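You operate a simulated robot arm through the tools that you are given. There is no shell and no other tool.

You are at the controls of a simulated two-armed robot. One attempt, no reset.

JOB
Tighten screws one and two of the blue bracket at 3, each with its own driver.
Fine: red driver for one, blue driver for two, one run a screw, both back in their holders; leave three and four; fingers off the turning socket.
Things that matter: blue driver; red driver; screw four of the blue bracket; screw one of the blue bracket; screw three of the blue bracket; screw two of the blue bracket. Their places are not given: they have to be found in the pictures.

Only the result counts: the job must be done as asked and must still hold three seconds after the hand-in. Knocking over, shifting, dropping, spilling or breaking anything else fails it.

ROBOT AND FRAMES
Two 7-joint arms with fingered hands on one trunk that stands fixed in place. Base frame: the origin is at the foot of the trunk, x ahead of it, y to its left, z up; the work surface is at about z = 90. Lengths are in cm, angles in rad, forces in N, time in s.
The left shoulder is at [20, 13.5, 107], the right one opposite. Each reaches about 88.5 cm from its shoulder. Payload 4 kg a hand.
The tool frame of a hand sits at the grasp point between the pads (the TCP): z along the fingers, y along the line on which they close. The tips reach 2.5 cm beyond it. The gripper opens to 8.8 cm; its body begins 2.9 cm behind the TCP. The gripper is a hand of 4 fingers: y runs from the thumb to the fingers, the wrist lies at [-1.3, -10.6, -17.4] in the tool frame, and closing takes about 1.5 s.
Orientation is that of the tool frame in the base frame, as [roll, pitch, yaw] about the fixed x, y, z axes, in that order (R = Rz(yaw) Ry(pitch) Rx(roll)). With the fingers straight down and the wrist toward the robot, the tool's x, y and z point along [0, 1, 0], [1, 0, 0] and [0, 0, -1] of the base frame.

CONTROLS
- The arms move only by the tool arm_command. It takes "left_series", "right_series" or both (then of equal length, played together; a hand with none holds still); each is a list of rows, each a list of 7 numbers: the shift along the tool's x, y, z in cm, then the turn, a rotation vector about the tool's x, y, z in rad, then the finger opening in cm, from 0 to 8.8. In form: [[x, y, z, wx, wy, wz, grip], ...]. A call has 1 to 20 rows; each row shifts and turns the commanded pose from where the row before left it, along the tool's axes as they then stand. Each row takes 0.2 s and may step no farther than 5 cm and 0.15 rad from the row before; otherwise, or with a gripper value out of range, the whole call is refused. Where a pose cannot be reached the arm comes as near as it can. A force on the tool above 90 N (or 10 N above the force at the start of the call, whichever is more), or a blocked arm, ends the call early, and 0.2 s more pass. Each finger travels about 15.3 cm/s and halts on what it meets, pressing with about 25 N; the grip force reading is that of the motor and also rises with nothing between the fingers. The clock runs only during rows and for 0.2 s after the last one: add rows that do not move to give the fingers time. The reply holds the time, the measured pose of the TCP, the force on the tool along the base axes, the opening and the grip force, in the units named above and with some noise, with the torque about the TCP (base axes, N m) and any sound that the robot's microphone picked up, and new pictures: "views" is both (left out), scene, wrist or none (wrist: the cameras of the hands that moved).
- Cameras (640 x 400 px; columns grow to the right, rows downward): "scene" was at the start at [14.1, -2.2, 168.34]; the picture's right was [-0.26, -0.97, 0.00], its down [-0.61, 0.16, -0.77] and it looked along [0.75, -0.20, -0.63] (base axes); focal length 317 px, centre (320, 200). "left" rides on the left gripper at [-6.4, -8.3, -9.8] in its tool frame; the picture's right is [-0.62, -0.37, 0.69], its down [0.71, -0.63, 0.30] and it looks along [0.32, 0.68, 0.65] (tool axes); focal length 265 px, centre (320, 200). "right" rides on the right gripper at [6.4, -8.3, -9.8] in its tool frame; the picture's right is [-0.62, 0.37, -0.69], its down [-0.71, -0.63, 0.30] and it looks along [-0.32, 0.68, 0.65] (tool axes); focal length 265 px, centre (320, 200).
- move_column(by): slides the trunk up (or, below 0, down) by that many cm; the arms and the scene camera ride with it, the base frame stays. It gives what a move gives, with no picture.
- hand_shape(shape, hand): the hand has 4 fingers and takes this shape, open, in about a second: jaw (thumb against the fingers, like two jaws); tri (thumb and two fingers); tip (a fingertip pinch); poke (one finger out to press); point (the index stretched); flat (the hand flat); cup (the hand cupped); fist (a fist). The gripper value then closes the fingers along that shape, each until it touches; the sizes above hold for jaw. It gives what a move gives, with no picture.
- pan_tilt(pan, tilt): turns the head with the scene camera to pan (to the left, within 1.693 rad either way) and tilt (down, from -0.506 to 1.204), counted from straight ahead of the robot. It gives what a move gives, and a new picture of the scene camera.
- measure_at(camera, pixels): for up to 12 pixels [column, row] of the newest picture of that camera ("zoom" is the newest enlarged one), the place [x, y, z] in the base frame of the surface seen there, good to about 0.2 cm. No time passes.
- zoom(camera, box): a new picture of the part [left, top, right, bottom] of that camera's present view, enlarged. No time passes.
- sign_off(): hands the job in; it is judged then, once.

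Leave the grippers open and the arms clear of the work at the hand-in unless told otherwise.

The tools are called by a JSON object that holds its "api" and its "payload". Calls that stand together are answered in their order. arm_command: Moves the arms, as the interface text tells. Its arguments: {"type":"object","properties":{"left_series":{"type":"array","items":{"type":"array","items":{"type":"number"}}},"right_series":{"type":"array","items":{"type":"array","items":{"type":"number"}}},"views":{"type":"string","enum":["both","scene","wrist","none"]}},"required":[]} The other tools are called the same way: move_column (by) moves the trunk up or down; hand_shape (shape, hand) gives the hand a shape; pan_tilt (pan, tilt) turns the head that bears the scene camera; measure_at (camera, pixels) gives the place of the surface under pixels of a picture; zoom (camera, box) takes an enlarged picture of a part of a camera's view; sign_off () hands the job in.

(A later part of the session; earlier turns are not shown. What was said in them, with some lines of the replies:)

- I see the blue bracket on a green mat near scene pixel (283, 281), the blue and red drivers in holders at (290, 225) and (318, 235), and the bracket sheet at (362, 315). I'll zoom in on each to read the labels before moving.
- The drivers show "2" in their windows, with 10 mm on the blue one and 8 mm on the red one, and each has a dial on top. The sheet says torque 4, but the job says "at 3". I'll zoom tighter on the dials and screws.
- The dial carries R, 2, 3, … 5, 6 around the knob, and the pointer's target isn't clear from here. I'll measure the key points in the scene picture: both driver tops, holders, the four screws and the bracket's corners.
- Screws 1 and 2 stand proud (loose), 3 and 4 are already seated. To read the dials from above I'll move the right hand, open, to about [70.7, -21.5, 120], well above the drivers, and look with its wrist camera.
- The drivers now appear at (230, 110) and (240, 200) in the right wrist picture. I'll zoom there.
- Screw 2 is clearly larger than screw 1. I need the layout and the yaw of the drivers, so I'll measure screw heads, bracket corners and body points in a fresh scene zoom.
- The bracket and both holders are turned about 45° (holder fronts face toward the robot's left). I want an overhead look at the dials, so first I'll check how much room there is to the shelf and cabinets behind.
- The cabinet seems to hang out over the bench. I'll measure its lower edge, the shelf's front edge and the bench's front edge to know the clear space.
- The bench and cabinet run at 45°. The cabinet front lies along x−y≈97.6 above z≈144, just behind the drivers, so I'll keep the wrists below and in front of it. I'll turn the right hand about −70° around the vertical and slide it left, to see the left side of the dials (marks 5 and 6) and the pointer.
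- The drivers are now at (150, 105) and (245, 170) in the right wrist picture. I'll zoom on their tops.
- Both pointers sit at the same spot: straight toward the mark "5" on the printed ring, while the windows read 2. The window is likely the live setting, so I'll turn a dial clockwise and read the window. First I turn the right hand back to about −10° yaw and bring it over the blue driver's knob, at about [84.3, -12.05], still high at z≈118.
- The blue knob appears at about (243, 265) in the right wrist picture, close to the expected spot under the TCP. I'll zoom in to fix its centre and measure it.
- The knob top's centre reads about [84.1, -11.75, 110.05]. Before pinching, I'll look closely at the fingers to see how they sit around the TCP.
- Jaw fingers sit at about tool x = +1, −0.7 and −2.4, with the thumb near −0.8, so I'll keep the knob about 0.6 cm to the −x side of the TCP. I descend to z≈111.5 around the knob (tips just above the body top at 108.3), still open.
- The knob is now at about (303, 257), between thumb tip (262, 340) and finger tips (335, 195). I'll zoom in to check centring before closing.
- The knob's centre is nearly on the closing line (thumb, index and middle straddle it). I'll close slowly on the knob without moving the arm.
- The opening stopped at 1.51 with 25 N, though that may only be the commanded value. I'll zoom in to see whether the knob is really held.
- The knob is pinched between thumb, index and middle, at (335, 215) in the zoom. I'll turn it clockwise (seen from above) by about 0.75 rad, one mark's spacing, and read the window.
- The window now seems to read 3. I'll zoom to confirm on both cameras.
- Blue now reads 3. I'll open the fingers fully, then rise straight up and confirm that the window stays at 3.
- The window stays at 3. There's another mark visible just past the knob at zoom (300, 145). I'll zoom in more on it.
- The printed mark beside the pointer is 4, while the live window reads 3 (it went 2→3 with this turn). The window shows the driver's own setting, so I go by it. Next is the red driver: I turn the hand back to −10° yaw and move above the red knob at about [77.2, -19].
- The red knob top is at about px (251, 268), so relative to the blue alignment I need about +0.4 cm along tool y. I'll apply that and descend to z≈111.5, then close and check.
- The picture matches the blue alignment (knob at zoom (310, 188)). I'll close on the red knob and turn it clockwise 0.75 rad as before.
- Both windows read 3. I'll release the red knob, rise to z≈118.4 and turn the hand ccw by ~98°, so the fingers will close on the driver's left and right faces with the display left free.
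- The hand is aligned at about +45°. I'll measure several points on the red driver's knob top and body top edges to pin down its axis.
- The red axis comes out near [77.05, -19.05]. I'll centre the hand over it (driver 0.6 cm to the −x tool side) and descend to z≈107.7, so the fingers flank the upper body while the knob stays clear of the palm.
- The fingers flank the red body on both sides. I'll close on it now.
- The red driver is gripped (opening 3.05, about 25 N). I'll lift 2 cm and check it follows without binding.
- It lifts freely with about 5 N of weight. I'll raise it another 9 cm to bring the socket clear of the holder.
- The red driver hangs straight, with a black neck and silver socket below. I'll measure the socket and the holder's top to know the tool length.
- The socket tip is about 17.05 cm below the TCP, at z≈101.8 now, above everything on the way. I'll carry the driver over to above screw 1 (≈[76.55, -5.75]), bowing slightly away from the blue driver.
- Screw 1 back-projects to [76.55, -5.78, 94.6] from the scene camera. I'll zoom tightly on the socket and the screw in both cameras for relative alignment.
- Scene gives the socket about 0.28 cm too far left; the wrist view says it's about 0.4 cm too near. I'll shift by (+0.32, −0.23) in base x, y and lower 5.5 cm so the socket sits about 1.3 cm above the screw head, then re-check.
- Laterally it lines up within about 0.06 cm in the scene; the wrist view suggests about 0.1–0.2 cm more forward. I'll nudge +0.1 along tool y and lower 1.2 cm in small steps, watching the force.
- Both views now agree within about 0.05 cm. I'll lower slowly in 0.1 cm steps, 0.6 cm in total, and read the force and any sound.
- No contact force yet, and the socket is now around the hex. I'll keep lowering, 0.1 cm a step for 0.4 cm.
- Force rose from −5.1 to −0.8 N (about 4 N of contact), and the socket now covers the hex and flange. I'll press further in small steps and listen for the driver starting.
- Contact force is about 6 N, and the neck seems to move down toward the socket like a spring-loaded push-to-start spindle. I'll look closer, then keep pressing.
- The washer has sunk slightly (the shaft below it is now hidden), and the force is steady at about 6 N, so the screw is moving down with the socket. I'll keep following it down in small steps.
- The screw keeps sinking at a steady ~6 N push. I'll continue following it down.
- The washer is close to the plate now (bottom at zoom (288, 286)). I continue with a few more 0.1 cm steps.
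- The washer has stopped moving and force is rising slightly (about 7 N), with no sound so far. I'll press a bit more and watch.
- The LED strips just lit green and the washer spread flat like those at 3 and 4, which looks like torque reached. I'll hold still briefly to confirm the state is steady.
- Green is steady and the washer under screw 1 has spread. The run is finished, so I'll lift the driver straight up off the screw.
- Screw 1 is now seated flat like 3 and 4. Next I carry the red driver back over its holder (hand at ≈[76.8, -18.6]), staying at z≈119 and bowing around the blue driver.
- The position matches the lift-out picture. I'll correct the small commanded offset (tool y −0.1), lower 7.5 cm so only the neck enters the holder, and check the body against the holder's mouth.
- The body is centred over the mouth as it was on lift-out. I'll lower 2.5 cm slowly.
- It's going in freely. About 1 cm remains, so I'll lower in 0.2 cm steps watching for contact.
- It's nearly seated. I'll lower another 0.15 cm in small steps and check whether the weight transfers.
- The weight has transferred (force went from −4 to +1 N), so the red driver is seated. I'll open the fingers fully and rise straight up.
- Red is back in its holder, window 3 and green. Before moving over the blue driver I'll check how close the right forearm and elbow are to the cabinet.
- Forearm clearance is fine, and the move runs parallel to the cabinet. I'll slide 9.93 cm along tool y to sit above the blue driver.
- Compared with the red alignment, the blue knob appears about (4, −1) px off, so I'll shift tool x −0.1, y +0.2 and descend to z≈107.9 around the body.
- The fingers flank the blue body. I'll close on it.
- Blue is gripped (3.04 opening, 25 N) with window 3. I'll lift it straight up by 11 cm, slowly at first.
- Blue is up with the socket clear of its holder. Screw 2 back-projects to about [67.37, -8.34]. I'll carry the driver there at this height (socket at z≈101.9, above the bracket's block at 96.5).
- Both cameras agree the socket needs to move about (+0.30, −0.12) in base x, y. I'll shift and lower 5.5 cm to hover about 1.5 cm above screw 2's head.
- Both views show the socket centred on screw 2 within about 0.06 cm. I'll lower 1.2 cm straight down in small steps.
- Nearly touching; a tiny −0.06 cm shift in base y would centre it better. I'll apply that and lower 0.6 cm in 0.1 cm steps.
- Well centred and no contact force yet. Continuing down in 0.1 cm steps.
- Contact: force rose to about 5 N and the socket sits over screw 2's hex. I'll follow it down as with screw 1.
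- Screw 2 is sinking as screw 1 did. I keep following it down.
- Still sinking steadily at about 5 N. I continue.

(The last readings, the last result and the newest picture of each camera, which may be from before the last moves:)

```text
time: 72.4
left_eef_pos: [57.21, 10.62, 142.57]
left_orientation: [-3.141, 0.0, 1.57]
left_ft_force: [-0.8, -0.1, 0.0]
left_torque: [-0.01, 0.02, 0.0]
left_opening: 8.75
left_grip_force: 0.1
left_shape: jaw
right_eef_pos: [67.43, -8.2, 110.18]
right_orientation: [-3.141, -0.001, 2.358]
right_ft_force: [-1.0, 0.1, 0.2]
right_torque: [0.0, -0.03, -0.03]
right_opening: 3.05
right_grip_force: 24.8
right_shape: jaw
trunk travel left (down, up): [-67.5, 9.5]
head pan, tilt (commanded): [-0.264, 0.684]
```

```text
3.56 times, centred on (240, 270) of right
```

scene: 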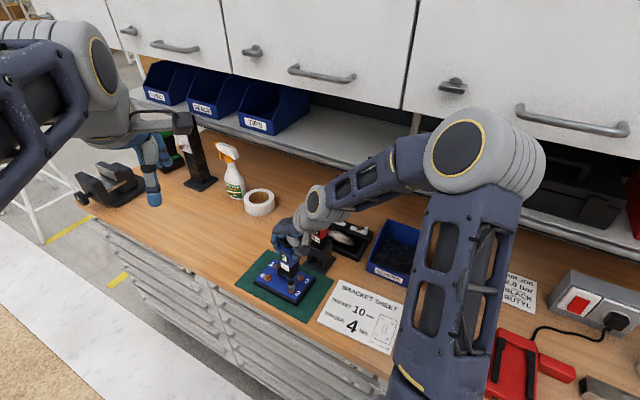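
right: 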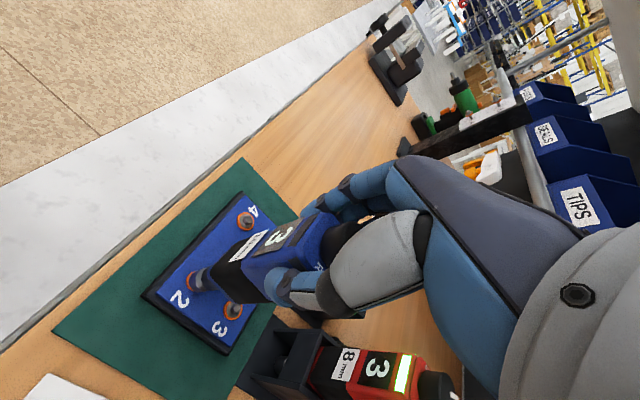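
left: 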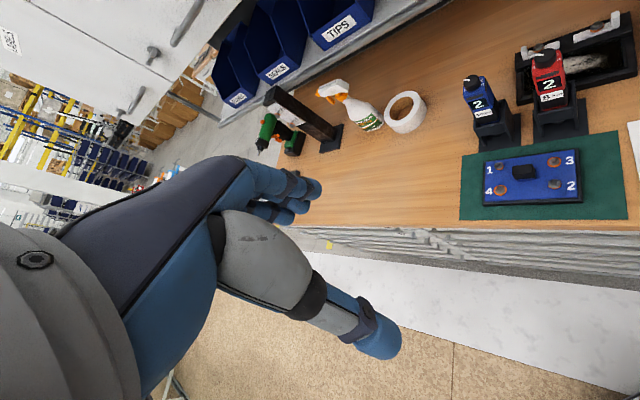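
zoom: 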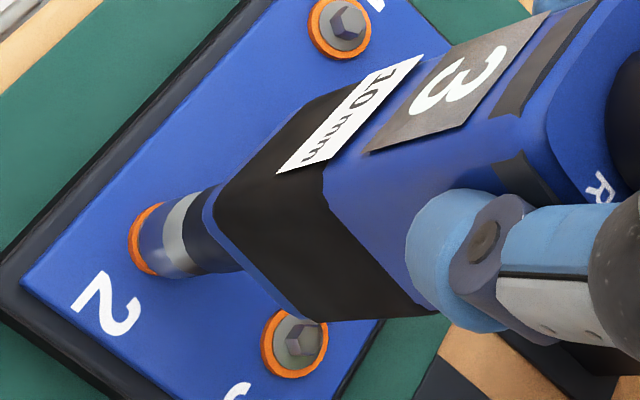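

The washer at screw 2 is seated and starting to spread, but the LED is still dark. I'll press another 0.1–0.2 cm and wait.

{"api": "arm_command", "payload": {"right_series": [[0, 0, 0.1, 0, 0, 0, 2.0], [0, 0, 0.05, 0, 0, 0, 2.0]], "views": "both"}}

{"api": "zoom", "payload": {"camera": "scene", "box": [270, 265, 320, 305]}}

{"api": "zoom", "payload": {"camera": "right", "box": [150, 220, 330, 320]}}

```text
time: 73.0
left_eef_pos: [57.09, 10.66, 142.61]
left_orientation: [-3.141, -0.001, 1.57]
left_ft_force: [0.4, -0.4, 0.8]
left_torque: [-0.01, 0.02, 0.04]
left_opening: 8.75
left_grip_force: 0.0
left_shape: jaw
right_eef_pos: [67.37, -8.12, 110.0]
right_orientation: [-3.142, -0.001, 2.358]
right_ft_force: [-0.5, 0.6, 1.9]
right_torque: [0.03, 0.02, 0.01]
right_opening: 3.01
right_grip_force: 25.3
right_shape: jaw
trunk travel left (down, up): [-67.5, 9.5]
head pan, tilt (commanded): [-0.264, 0.684]
```

scene: 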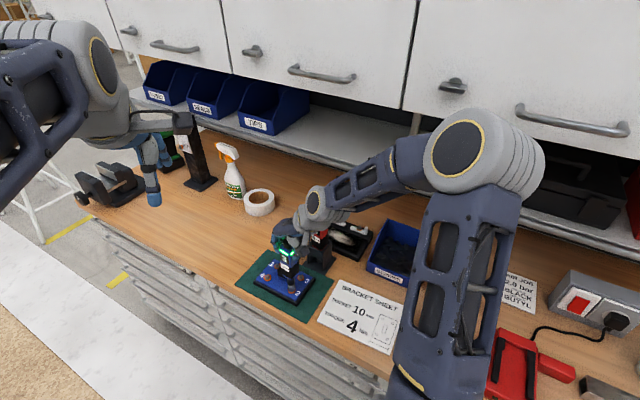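
right: 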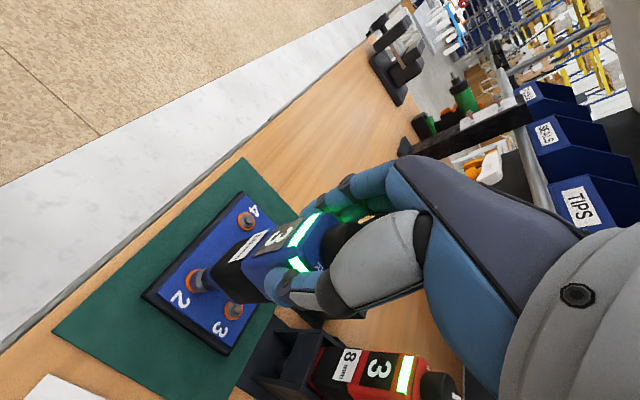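

```text
10.00 times, centred on (295, 285) of scene
```

zoom: 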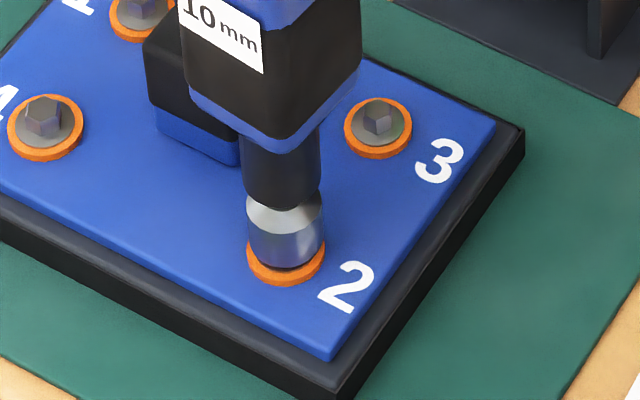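

```text
3.56 times, centred on (240, 270) of right
```

zoom: 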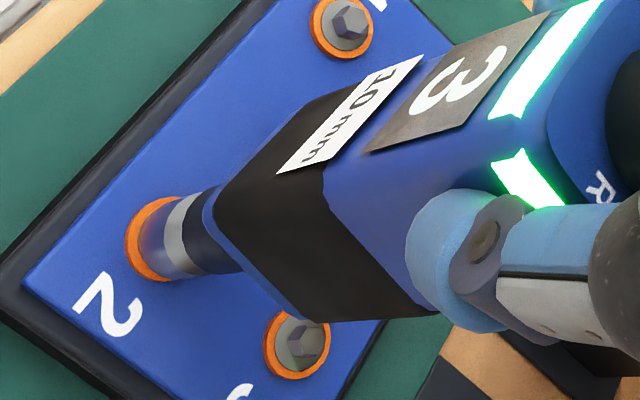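

Green: blue's run on screw 2 is done and the washer has spread. I'll hold one beat, then lift straight up.

{"api": "arm_command", "payload": {"right_series": [[0, 0, 0, 0, 0, 0, 2.0], [0, 0, 0, 0, 0, 0, 2.0], [0, 0, -0.8, 0, 0, 0, 2.0], [0, 0, -1.2, 0, 0, 0, 2.0], [0, 0, -1.5, 0, 0, 0, 2.0], [0, 0, -1.5, 0, 0, 0, 2.0], [0, 0, -1.5, 0, 0, 0, 2.0], [0, 0, -1.5, 0, 0, 0, 2.0], [0, 0, -1.25, 0, 0, 0, 2.0], [0, 0, 0, 0, 0, 0, 2.0]], "views": "both"}}

{"api": "zoom", "payload": {"camera": "scene", "box": [255, 245, 325, 305]}}

{"api": "zoom", "payload": {"camera": "right", "box": [100, 180, 300, 360]}}

```text
time: 75.2
left_eef_pos: [57.07, 10.72, 142.56]
left_orientation: [3.142, 0.0, 1.571]
left_ft_force: [-0.2, 0.1, -0.3]
left_torque: [0.02, 0.04, -0.01]
left_opening: 8.77
left_grip_force: 0.0
left_shape: jaw
right_eef_pos: [67.42, -8.18, 119.21]
right_orientation: [-3.141, 0.0, 2.36]
right_ft_force: [0.4, -0.6, -4.5]
right_torque: [0.02, 0.0, 0.03]
right_opening: 3.05
right_grip_force: 25.8
right_shape: jaw
trunk travel left (down, up): [-67.5, 9.5]
head pan, tilt (commanded): [-0.264, 0.684]
```

scene: 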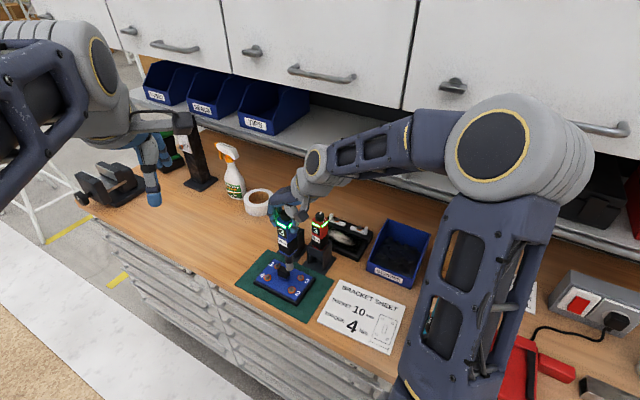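
right: 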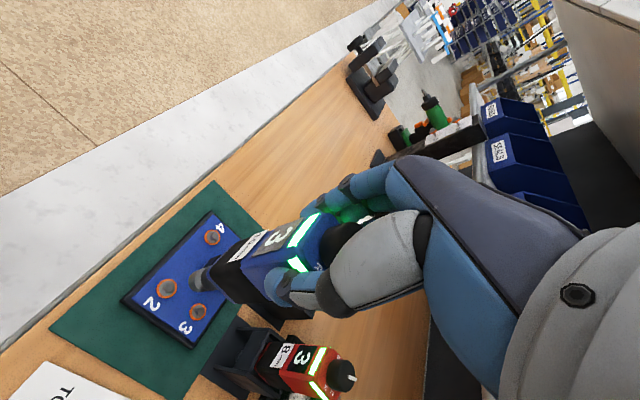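

```text
6.67 times, centred on (290, 275) of scene
```

zoom: 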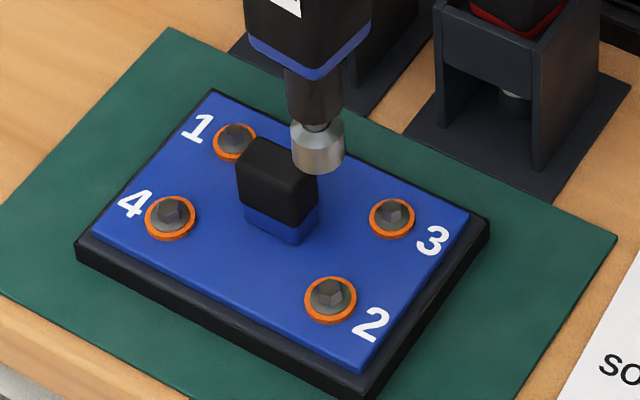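

```text
2.22 times, centred on (200, 270) of right
```

zoom: 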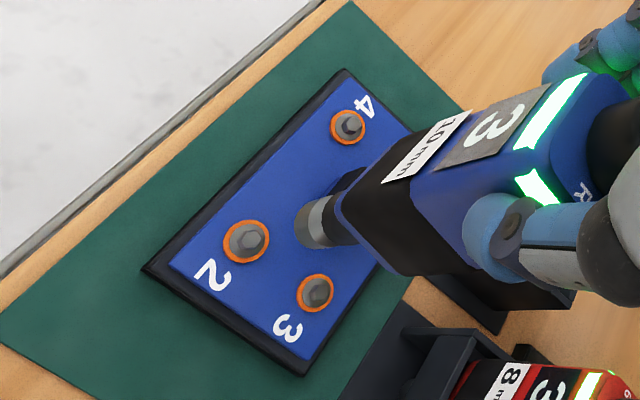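

All four screws are now flat. I'll carry the blue driver back along the same line to above its holder, exactly undoing the commanded shifts.

{"api": "arm_command", "payload": {"right_series": [[-1.755, 1.167, 0, 0, 0, 0, 2.0], [-1.755, 1.167, 0, 0, 0, 0, 2.0], [-1.755, 1.167, 0, 0, 0, 0, 2.0], [-1.755, 1.167, 0, 0, 0, 0, 2.0], [-1.755, 1.167, 0, 0, 0, 0, 2.0], [-1.755, 1.167, 0, 0, 0, 0, 2.0], [-1.755, 1.167, 0, 0, 0, 0, 2.0], [-1.754, 1.168, 0.1, 0, 0, 0, 2.0], [0, 0, 0, 0, 0, 0, 2.0], [0, 0, 0, 0, 0, 0, 2.0]], "views": "both"}}

{"api": "zoom", "payload": {"camera": "scene", "box": [265, 185, 325, 245]}}

{"api": "zoom", "payload": {"camera": "right", "box": [100, 150, 420, 380]}}

```text
time: 77.4
left_eef_pos: [57.1, 10.66, 142.61]
left_orientation: [3.139, 0.0, 1.572]
left_ft_force: [-0.1, 0.3, 0.1]
left_torque: [0.0, 0.01, -0.01]
left_opening: 8.75
left_grip_force: 0.1
left_shape: jaw
right_eef_pos: [83.94, -11.41, 118.95]
right_orientation: [-3.141, -0.001, 2.359]
right_ft_force: [0.6, -0.8, -4.8]
right_torque: [0.03, -0.02, -0.01]
right_opening: 3.03
right_grip_force: 24.5
right_shape: jaw
trunk travel left (down, up): [-67.5, 9.5]
head pan, tilt (commanded): [-0.264, 0.684]
```

scene: 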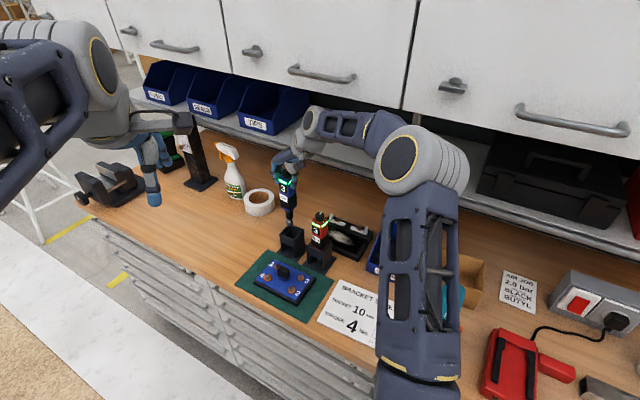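
right: 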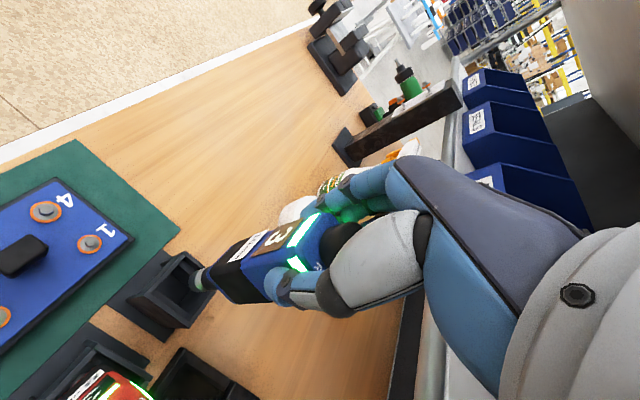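

```text
6.67 times, centred on (295, 215) of scene
```

zoom: 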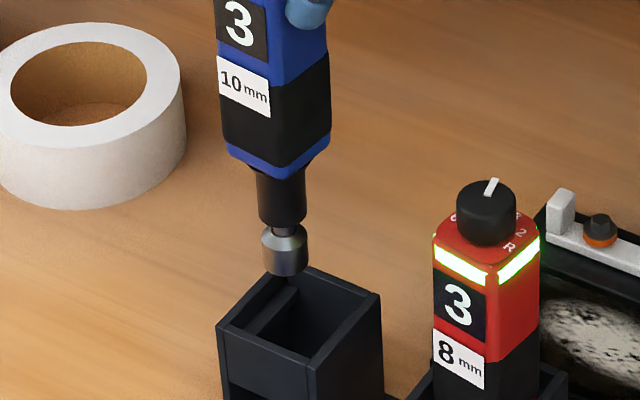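

```text
1.74 times, centred on (260, 265) of right
```

zoom: 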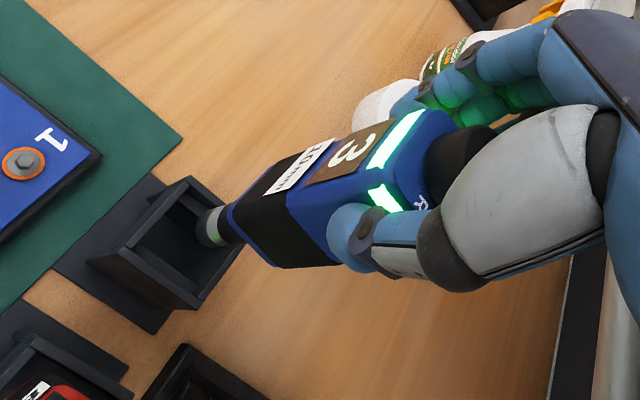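

It matches the lift-out picture within about half a pixel. I'll lower 7.5 cm so only the neck is inside, then check the body against the mouth.

{"api": "arm_command", "payload": {"right_series": [[-0.03, -0.06, 0, 0, 0, 0, 2.0], [0, 0, 1.5, 0, 0, 0, 2.0], [0, 0, 1.5, 0, 0, 0, 2.0], [0, 0, 1.5, 0, 0, 0, 2.0], [0, 0, 1.5, 0, 0, 0, 2.0], [0, 0, 1.5, 0, 0, 0, 2.0], [0, 0, 0, 0, 0, 0, 2.0]], "views": "both"}}

{"api": "zoom", "payload": {"camera": "scene", "box": [265, 200, 325, 260]}}

{"api": "zoom", "payload": {"camera": "right", "box": [130, 180, 330, 360]}}

```text
time: 79.0
left_eef_pos: [57.14, 10.74, 142.67]
left_orientation: [3.141, 0.0, 1.572]
left_ft_force: [0.9, -0.3, -0.2]
left_torque: [-0.03, 0.01, -0.02]
left_opening: 8.73
left_grip_force: 0.1
left_shape: jaw
right_eef_pos: [84.05, -11.47, 111.6]
right_orientation: [3.141, -0.001, 2.358]
right_ft_force: [0.0, -0.2, -4.6]
right_torque: [0.03, 0.02, -0.01]
right_opening: 3.02
right_grip_force: 24.7
right_shape: jaw
trunk travel left (down, up): [-67.5, 9.5]
head pan, tilt (commanded): [-0.264, 0.684]
```

scene: 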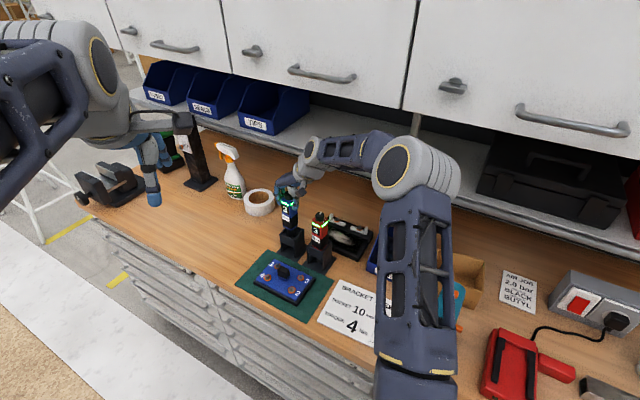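
right: 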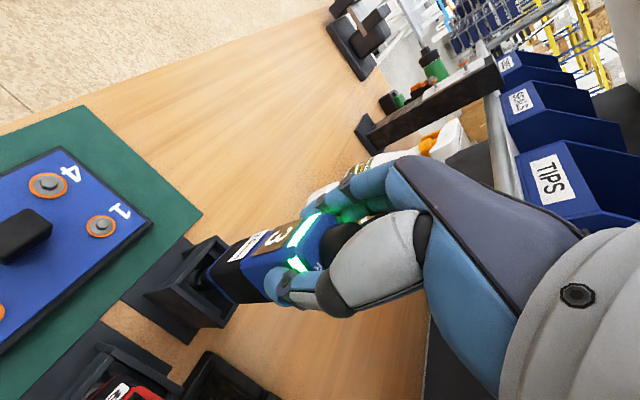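

```text
6.67 times, centred on (295, 230) of scene
```

zoom: 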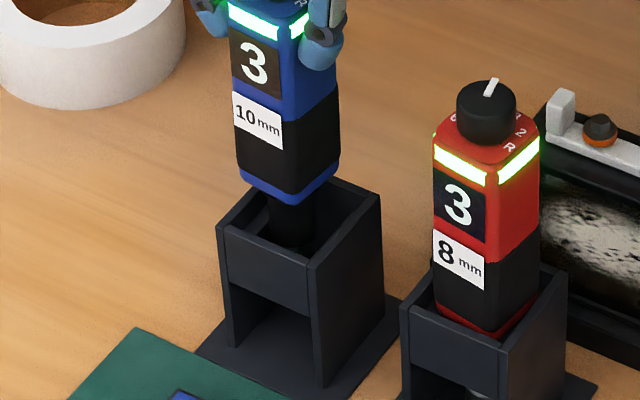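

```text
2.22 times, centred on (230, 270) of right
```

zoom: 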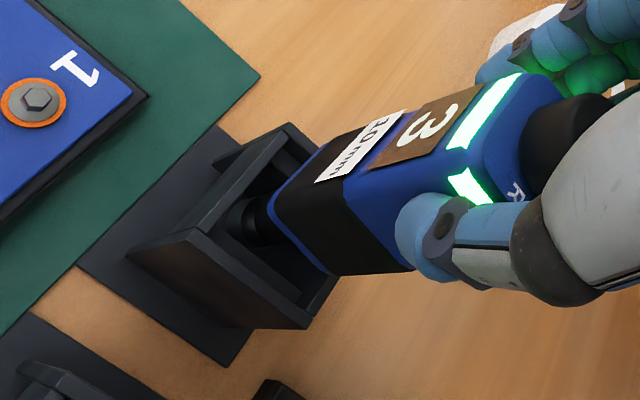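

The body looks slightly to the left of the mouth (about 0.15 cm). I'll shift tool y by −0.15 and zoom closely before entering.

{"api": "arm_command", "payload": {"right_series": [[-0.02, -0.15, 0, 0, 0, 0, 2.0], [0, 0, 0.4, 0, 0, 0, 2.0], [0, 0, 0, 0, 0, 0, 2.0]], "views": "both"}}

{"api": "zoom", "payload": {"camera": "scene", "box": [270, 215, 310, 255]}}

{"api": "zoom", "payload": {"camera": "right", "box": [170, 220, 270, 340]}}

```text
time: 79.8
left_eef_pos: [57.33, 10.62, 142.48]
left_orientation: [3.141, 0.001, 1.571]
left_ft_force: [0.2, -0.6, -0.2]
left_torque: [0.03, -0.02, -0.01]
left_opening: 8.79
left_grip_force: 0.0
left_shape: jaw
right_eef_pos: [83.89, -11.66, 111.22]
right_orientation: [-3.14, -0.001, 2.358]
right_ft_force: [0.1, 1.1, -4.2]
right_torque: [0.02, -0.02, -0.02]
right_opening: 3.03
right_grip_force: 24.9
right_shape: jaw
trunk travel left (down, up): [-67.5, 9.5]
head pan, tilt (commanded): [-0.264, 0.684]
```

scene: 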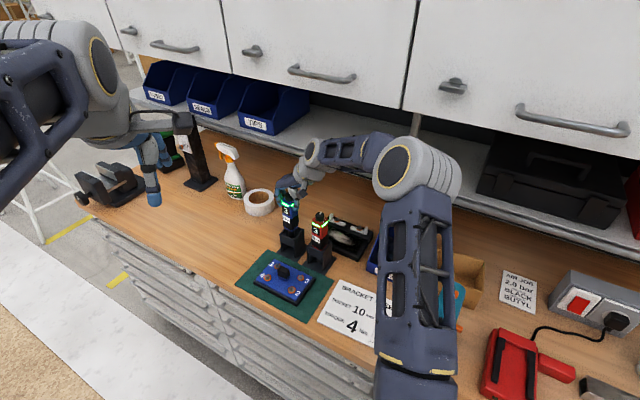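
right: 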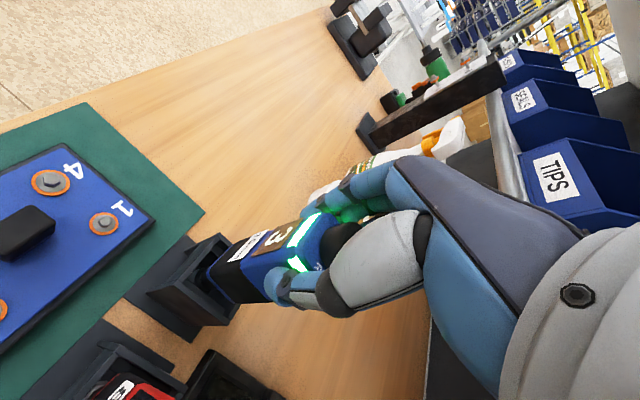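

```text
10.00 times, centred on (290, 235) of scene
```

zoom: 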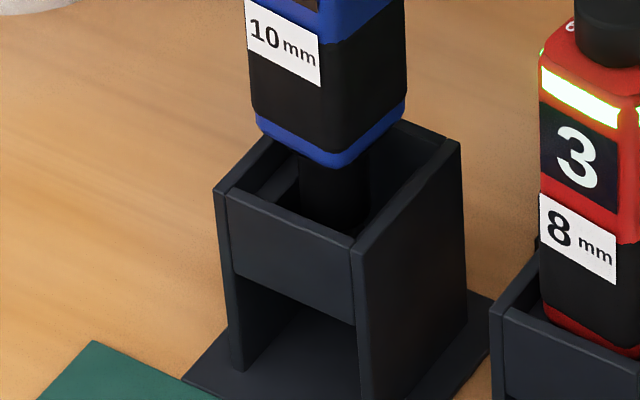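

```text
3.33 times, centred on (220, 280) of right
```

zoom: 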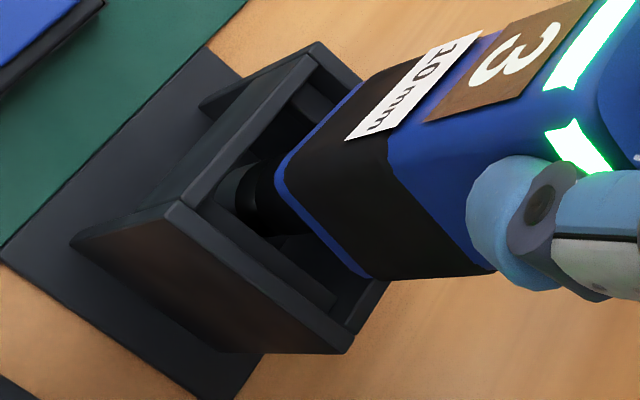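

Now the body centre lines up with the holder's mouth within about 0.07 cm. I'll lower 2.4 cm slowly.

{"api": "arm_command", "payload": {"right_series": [[0, 0, 0.4, 0, 0, 0, 2.0], [0, 0, 0.4, 0, 0, 0, 2.0], [0, 0, 0.4, 0, 0, 0, 2.0], [0, 0, 0.4, 0, 0, 0, 2.0], [0, 0, 0.4, 0, 0, 0, 2.0], [0, 0, 0.4, 0, 0, 0, 2.0]], "views": "both"}}

{"api": "zoom", "payload": {"camera": "scene", "box": [265, 205, 345, 265]}}

{"api": "zoom", "payload": {"camera": "right", "box": [170, 220, 270, 340]}}

```text
time: 81.2
left_eef_pos: [57.18, 10.55, 142.6]
left_orientation: [3.141, 0.0, 1.571]
left_ft_force: [0.0, -0.4, -0.8]
left_torque: [0.02, -0.05, -0.04]
left_opening: 8.75
left_grip_force: 0.0
left_shape: jaw
right_eef_pos: [83.92, -11.61, 108.66]
right_orientation: [3.141, 0.001, 2.359]
right_ft_force: [0.0, -0.3, -3.8]
right_torque: [0.0, 0.01, -0.01]
right_opening: 3.05
right_grip_force: 25.1
right_shape: jaw
trunk travel left (down, up): [-67.5, 9.5]
head pan, tilt (commanded): [-0.264, 0.684]
```

scene: 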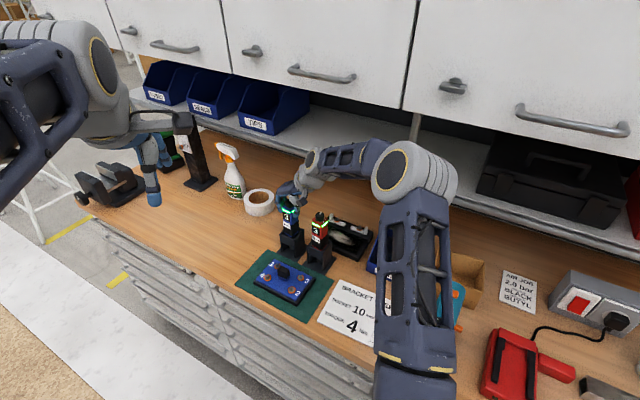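
right: 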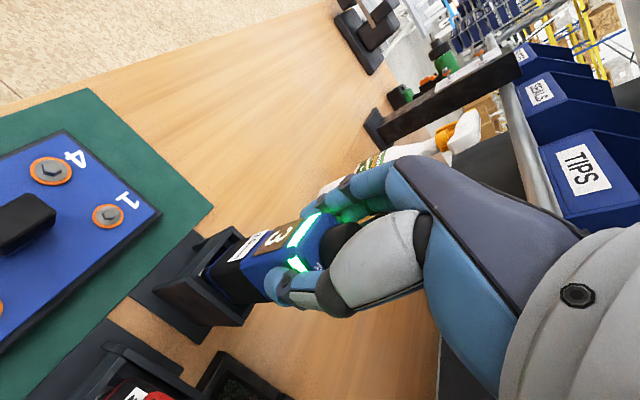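

```text
6.67 times, centred on (305, 235) of scene
```

zoom: 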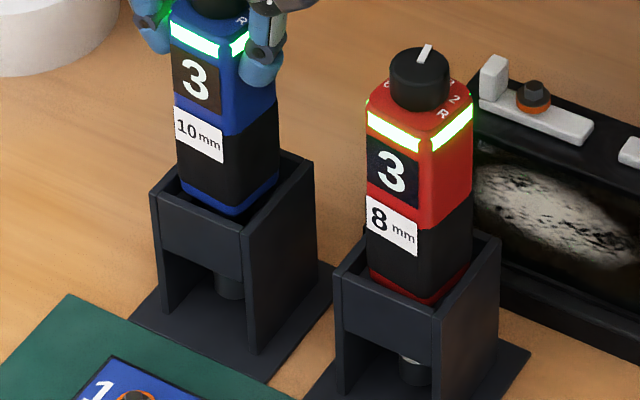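

```text
3.33 times, centred on (220, 280) of right
```

zoom: 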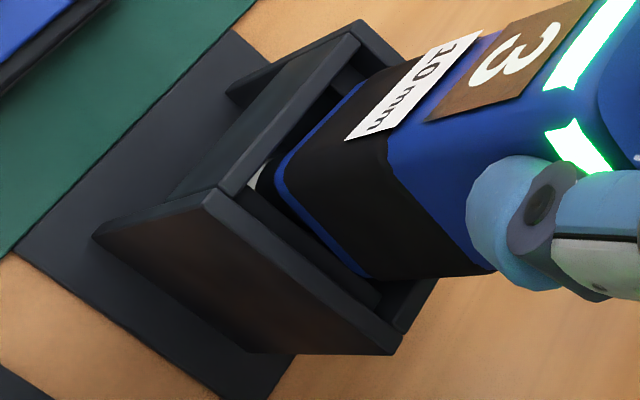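

It's inside the holder without contact. About 0.8 cm remains; I'll lower in 0.15 cm steps and watch for the weight to transfer.

{"api": "arm_command", "payload": {"right_series": [[0, 0, 0.15, 0, 0, 0, 2.0], [0, 0, 0.15, 0, 0, 0, 2.0], [0, 0, 0.15, 0, 0, 0, 2.0], [0, 0, 0.15, 0, 0, 0, 2.0]], "views": "both"}}

{"api": "zoom", "payload": {"camera": "scene", "box": [265, 205, 345, 265]}}

```text
time: 82.2
left_eef_pos: [57.23, 10.76, 142.54]
left_orientation: [-3.141, 0.0, 1.571]
left_ft_force: [-0.8, -0.5, -0.7]
left_torque: [-0.02, 0.01, 0.01]
left_opening: 8.74
left_grip_force: 0.1
left_shape: jaw
right_eef_pos: [83.85, -11.65, 108.16]
right_orientation: [-3.141, -0.001, 2.357]
right_ft_force: [-0.3, -0.2, -4.0]
right_torque: [0.04, -0.01, 0.01]
right_opening: 3.05
right_grip_force: 25.1
right_shape: jaw
trunk travel left (down, up): [-67.5, 9.5]
head pan, tilt (commanded): [-0.264, 0.684]
```

scene: 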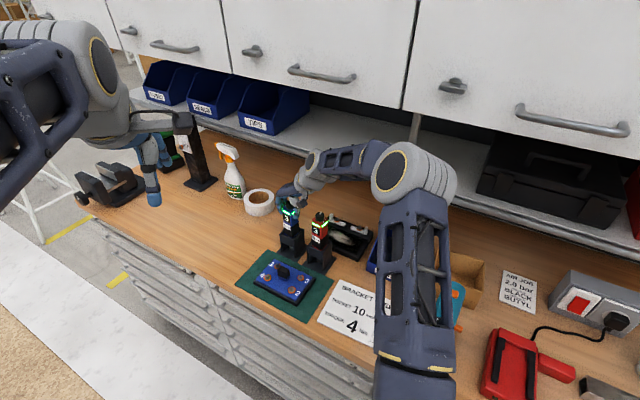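
right: 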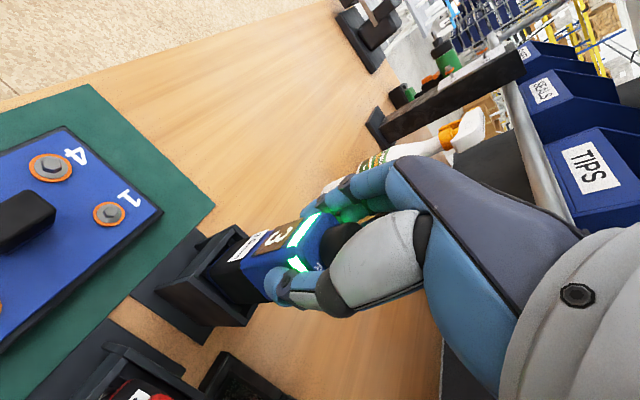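

```text
6.67 times, centred on (305, 235) of scene
```

zoom: 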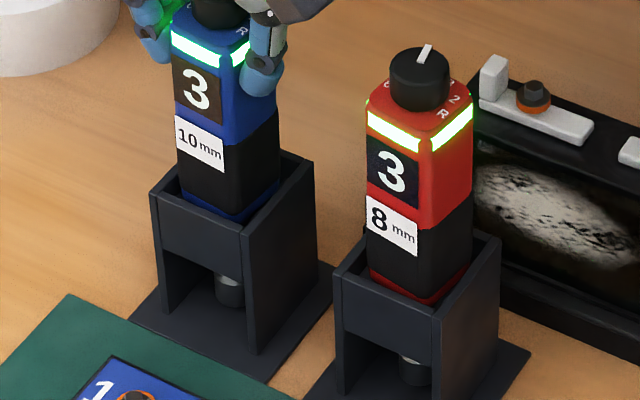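

No contact yet (−4 N is just the weight). I'll lower another 0.2–0.3 cm in small steps.

{"api": "arm_command", "payload": {"right_series": [[0, 0, 0.1, 0, 0, 0, 2.0], [0, 0, 0.1, 0, 0, 0, 2.0]], "views": "scene"}}

{"api": "zoom", "payload": {"camera": "scene", "box": [265, 205, 345, 265]}}

```text
time: 82.8
left_eef_pos: [57.12, 10.64, 142.62]
left_orientation: [-3.141, -0.001, 1.572]
left_ft_force: [-0.6, 0.0, 0.5]
left_torque: [0.03, 0.0, -0.03]
left_opening: 8.78
left_grip_force: 0.1
left_shape: jaw
right_eef_pos: [83.93, -11.53, 108.07]
right_orientation: [3.141, 0.0, 2.359]
right_ft_force: [-1.3, 1.2, 3.0]
right_torque: [0.02, 0.05, 0.04]
right_opening: 3.04
right_grip_force: 25.1
right_shape: jaw
trunk travel left (down, up): [-67.5, 9.5]
head pan, tilt (commanded): [-0.264, 0.684]
```

scene: 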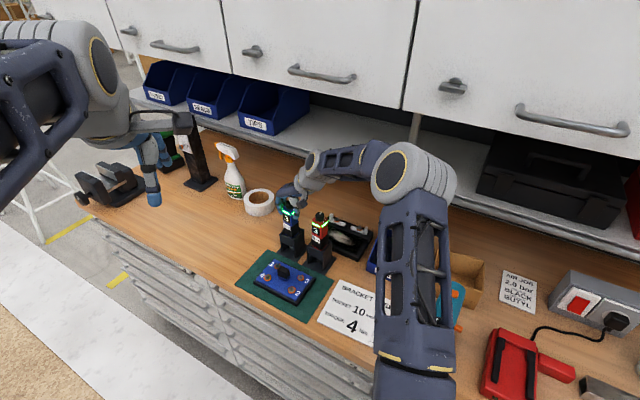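

```text
6.67 times, centred on (305, 235) of scene
```

zoom: 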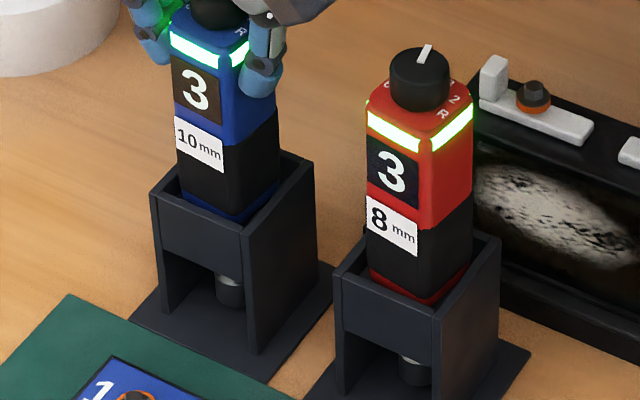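

The weight has transferred (force −4 → +3 N) and the label is at the same pixel as before lift-out, so blue is seated. I'll open fully and rise.

{"api": "arm_command", "payload": {"right_series": [[0, 0, -0.05, 0, 0, 0, 3.0], [0, 0, 0, 0, 0, 0, 4.0], [0, 0, 0, 0, 0, 0, 5.5], [0, 0, 0, 0, 0, 0, 7.0], [0, 0, 0, 0, 0, 0, 8.8], [0, 0, 0, 0, 0, 0, 8.8], [0, 0, 0, 0, 0, 0, 8.8], [0, 0, -1.5, 0, 0, 0, 8.8], [0, 0, -2.4, 0, 0, 0, 8.8], [0, 0, -2.4, 0, 0, 0, 8.8], [0, 0, -2.4, 0, 0, 0, 8.8], [0, 0, -2.4, 0, 0, 0, 8.8], [0, 0, 0, 0, 0, 0, 8.8]], "views": "both"}}

{"api": "zoom", "payload": {"camera": "scene", "box": [250, 190, 350, 300]}}

{"api": "zoom", "payload": {"camera": "right", "box": [0, 180, 300, 400]}}

```text
time: 85.6
left_eef_pos: [57.26, 10.59, 142.61]
left_orientation: [-3.14, 0.0, 1.569]
left_ft_force: [-0.1, 0.5, 0.2]
left_torque: [0.07, -0.01, 0.0]
left_opening: 8.73
left_grip_force: 0.1
left_shape: jaw
right_eef_pos: [83.81, -11.61, 119.17]
right_orientation: [3.14, 0.0, 2.358]
right_ft_force: [-0.4, 0.2, 0.3]
right_torque: [0.05, -0.03, -0.01]
right_opening: 8.79
right_grip_force: 0.0
right_shape: jaw
trunk travel left (down, up): [-67.5, 9.5]
head pan, tilt (commanded): [-0.264, 0.684]
```

scene: 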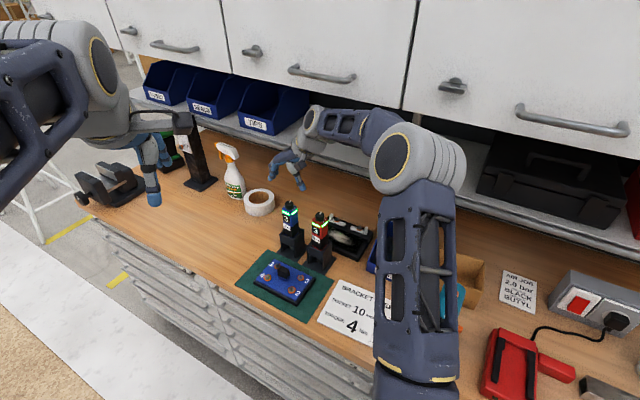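
right: 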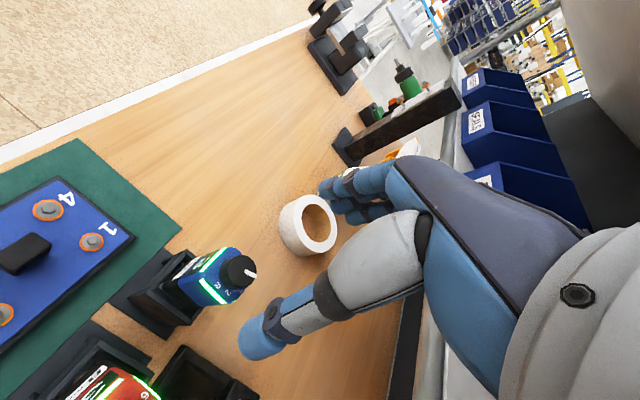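

```text
3.64 times, centred on (300, 245) of scene
```

zoom: 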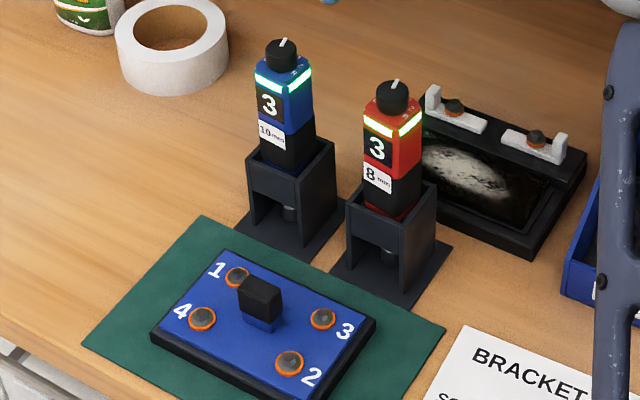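

```text
1.82 times, centred on (150, 290) of right
```

zoom: 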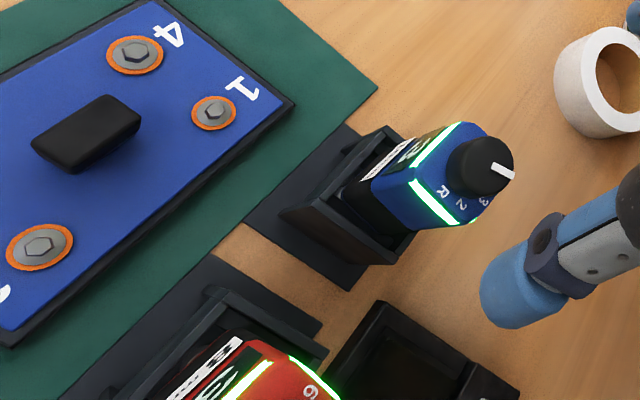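

Both drivers are back, both windows read 3 with green strips, and all four washers are flat. I'll withdraw the right hand back and then up toward its start position, clear of the work.

{"api": "arm_command", "payload": {"right_series": [[1.297, -2.947, 0, 0, 0, 0, 8.8], [1.297, -2.947, 0, 0, 0, 0, 8.8], [1.297, -2.947, 0, 0, 0, 0, 8.8], [1.297, -2.947, 0, 0, 0, 0, 8.8], [1.297, -2.947, 0, 0, 0, 0, 8.8], [1.297, -2.947, 0, 0, 0, 0, 8.8], [0.866, -2.386, -2.475, 0, 0, 0.131, 8.8], [1.18, -2.25, -2.475, 0, 0, 0.131, 8.8], [1.46, -2.08, -2.475, 0, 0, 0.131, 8.8], [1.72, -1.87, -2.475, 0, 0, 0.131, 8.8], [1.95, -1.63, -2.475, 0, 0, 0.131, 8.8], [2.15, -1.36, -2.475, 0, 0, 0.131, 8.8], [0, 0, 0, 0, 0, 0, 8.8]], "views": "both"}}

{"api": "zoom", "payload": {"camera": "scene", "box": [230, 190, 350, 310]}}

```text
time: 88.4
left_eef_pos: [57.2, 10.71, 142.63]
left_orientation: [-3.141, 0.0, 1.571]
left_ft_force: [0.1, 0.0, 0.0]
left_torque: [0.0, -0.03, -0.01]
left_opening: 8.76
left_grip_force: 0.0
left_shape: jaw
right_eef_pos: [52.25, -15.64, 133.89]
right_orientation: [3.14, 0.002, 1.569]
right_ft_force: [0.2, 1.1, 1.3]
right_torque: [-0.01, 0.01, 0.03]
right_opening: 8.8
right_grip_force: 0.1
right_shape: jaw
trunk travel left (down, up): [-67.5, 9.5]
head pan, tilt (commanded): [-0.264, 0.684]
```

scene: 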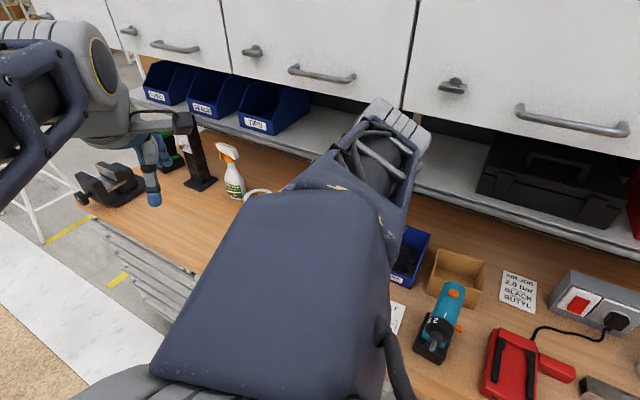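
right: 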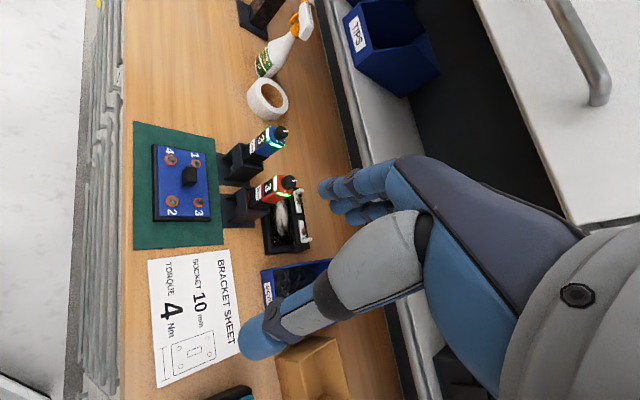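

```text
3.33 times, centred on (290, 250) of scene
```

zoom: 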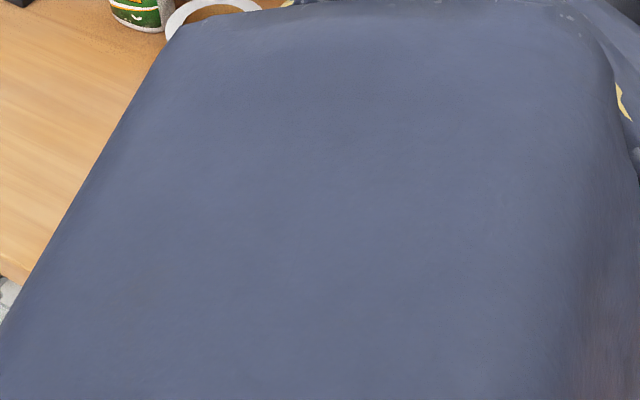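

The arm blocks the scene camera here. I'll move it on to its start position so I can verify everything.

{"api": "arm_command", "payload": {"right_series": [[-2.9, -1.2, -1.28, 0, 0, 0, 8.8], [-2.9, -1.2, -1.28, 0, 0, 0, 8.8], [-2.9, -1.2, -1.28, 0, 0, 0, 8.8], [-2.9, -1.2, -1.28, 0, 0, 0, 8.8], [0, 0, 0, 0, 0, 0, 8.8]], "views": "both"}}

{"api": "zoom", "payload": {"camera": "scene", "box": [230, 190, 350, 310]}}

{"api": "zoom", "payload": {"camera": "scene", "box": [250, 250, 310, 300]}}

{"api": "zoom", "payload": {"camera": "right", "box": [90, 60, 290, 220]}}

```text
time: 89.6
left_eef_pos: [57.1, 10.61, 142.46]
left_orientation: [-3.141, 0.0, 1.57]
left_ft_force: [-0.4, 0.2, -0.6]
left_torque: [-0.01, -0.04, 0.03]
left_opening: 8.76
left_grip_force: 0.1
left_shape: jaw
right_eef_pos: [47.62, -27.29, 139.01]
right_orientation: [3.141, -0.001, 1.572]
right_ft_force: [-0.2, 0.0, -0.6]
right_torque: [0.02, 0.01, -0.03]
right_opening: 8.77
right_grip_force: 0.0
right_shape: jaw
trunk travel left (down, up): [-67.5, 9.5]
head pan, tilt (commanded): [-0.264, 0.684]
```

scene: 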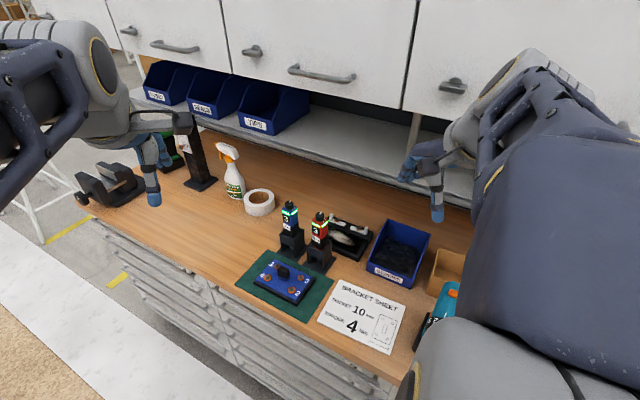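
right: 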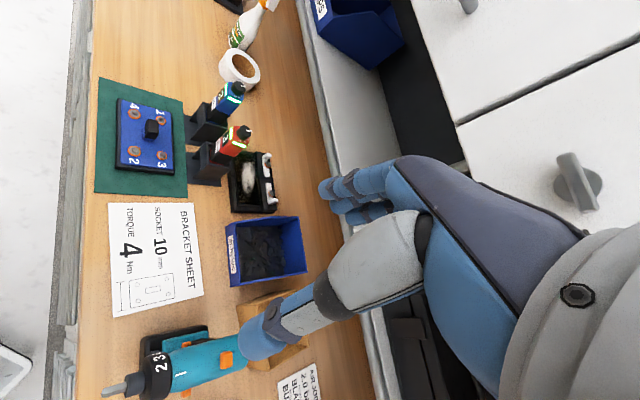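

```text
3.33 times, centred on (290, 250) of scene
```

zoom: 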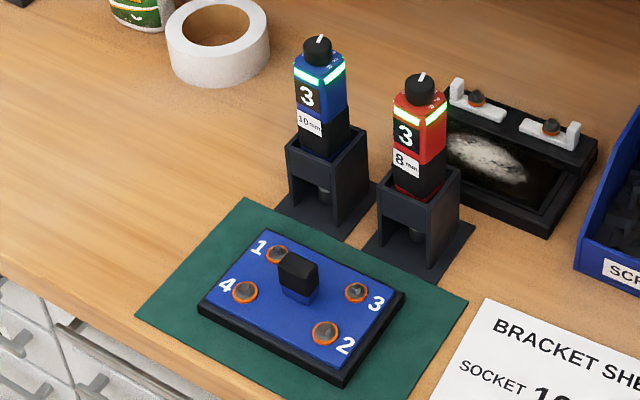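

```text
8.00 times, centred on (280, 275) of scene
```

zoom: 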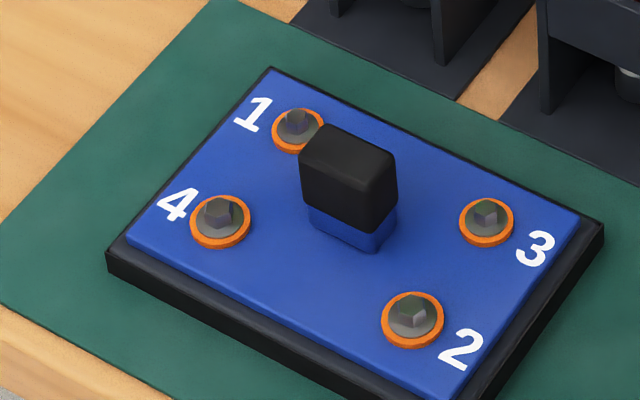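

```text
2.50 times, centred on (190, 140) of right
```

zoom: 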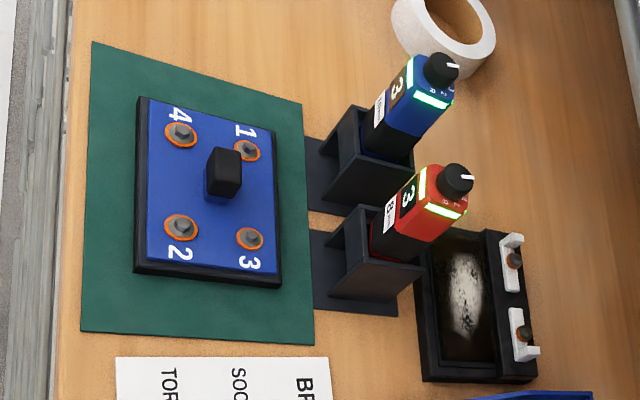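

All checks out. Screws 1 and 2 are seated with their washers spread like 3 and 4. Both drivers stand in their holders with window 3 and green strips. The bracket and the other items haven't moved, the grippers are open and the arms are clear. I'm handing the job in.

{"api": "sign_off", "payload": {}}

```text
The job is handed in.
```

I tightened screws one and two at 3 and handed the job in; I haven't seen the judging result.

- **Screw one:** done with the red 8 mm driver in one run. Its strips turned green and the washer spread flat.
- **Screw two:** done with the blue 10 mm driver in one run, with the same green strips and flat washer.
- **Screws three and four:** not touched.
- **Drivers:** both stand back in their own holders, windows still reading 3. I held them by the upper body, away from the socket.
- **Other items:** nothing else on the bench looks moved. Both grippers are open and the arms are clear.

**Setting:** each driver's window and dial markings disagreed. With the window at 3, the blue dial's pointer sat at the printed 4, and I set the red one with the same turn. I went by the window because it changed from 2 to 3 as I turned the dial. If the printed marks are the true setting, both screws were run at 4 instead of 3.

The bracket sheet asks for 4 Nm; I followed your 3.
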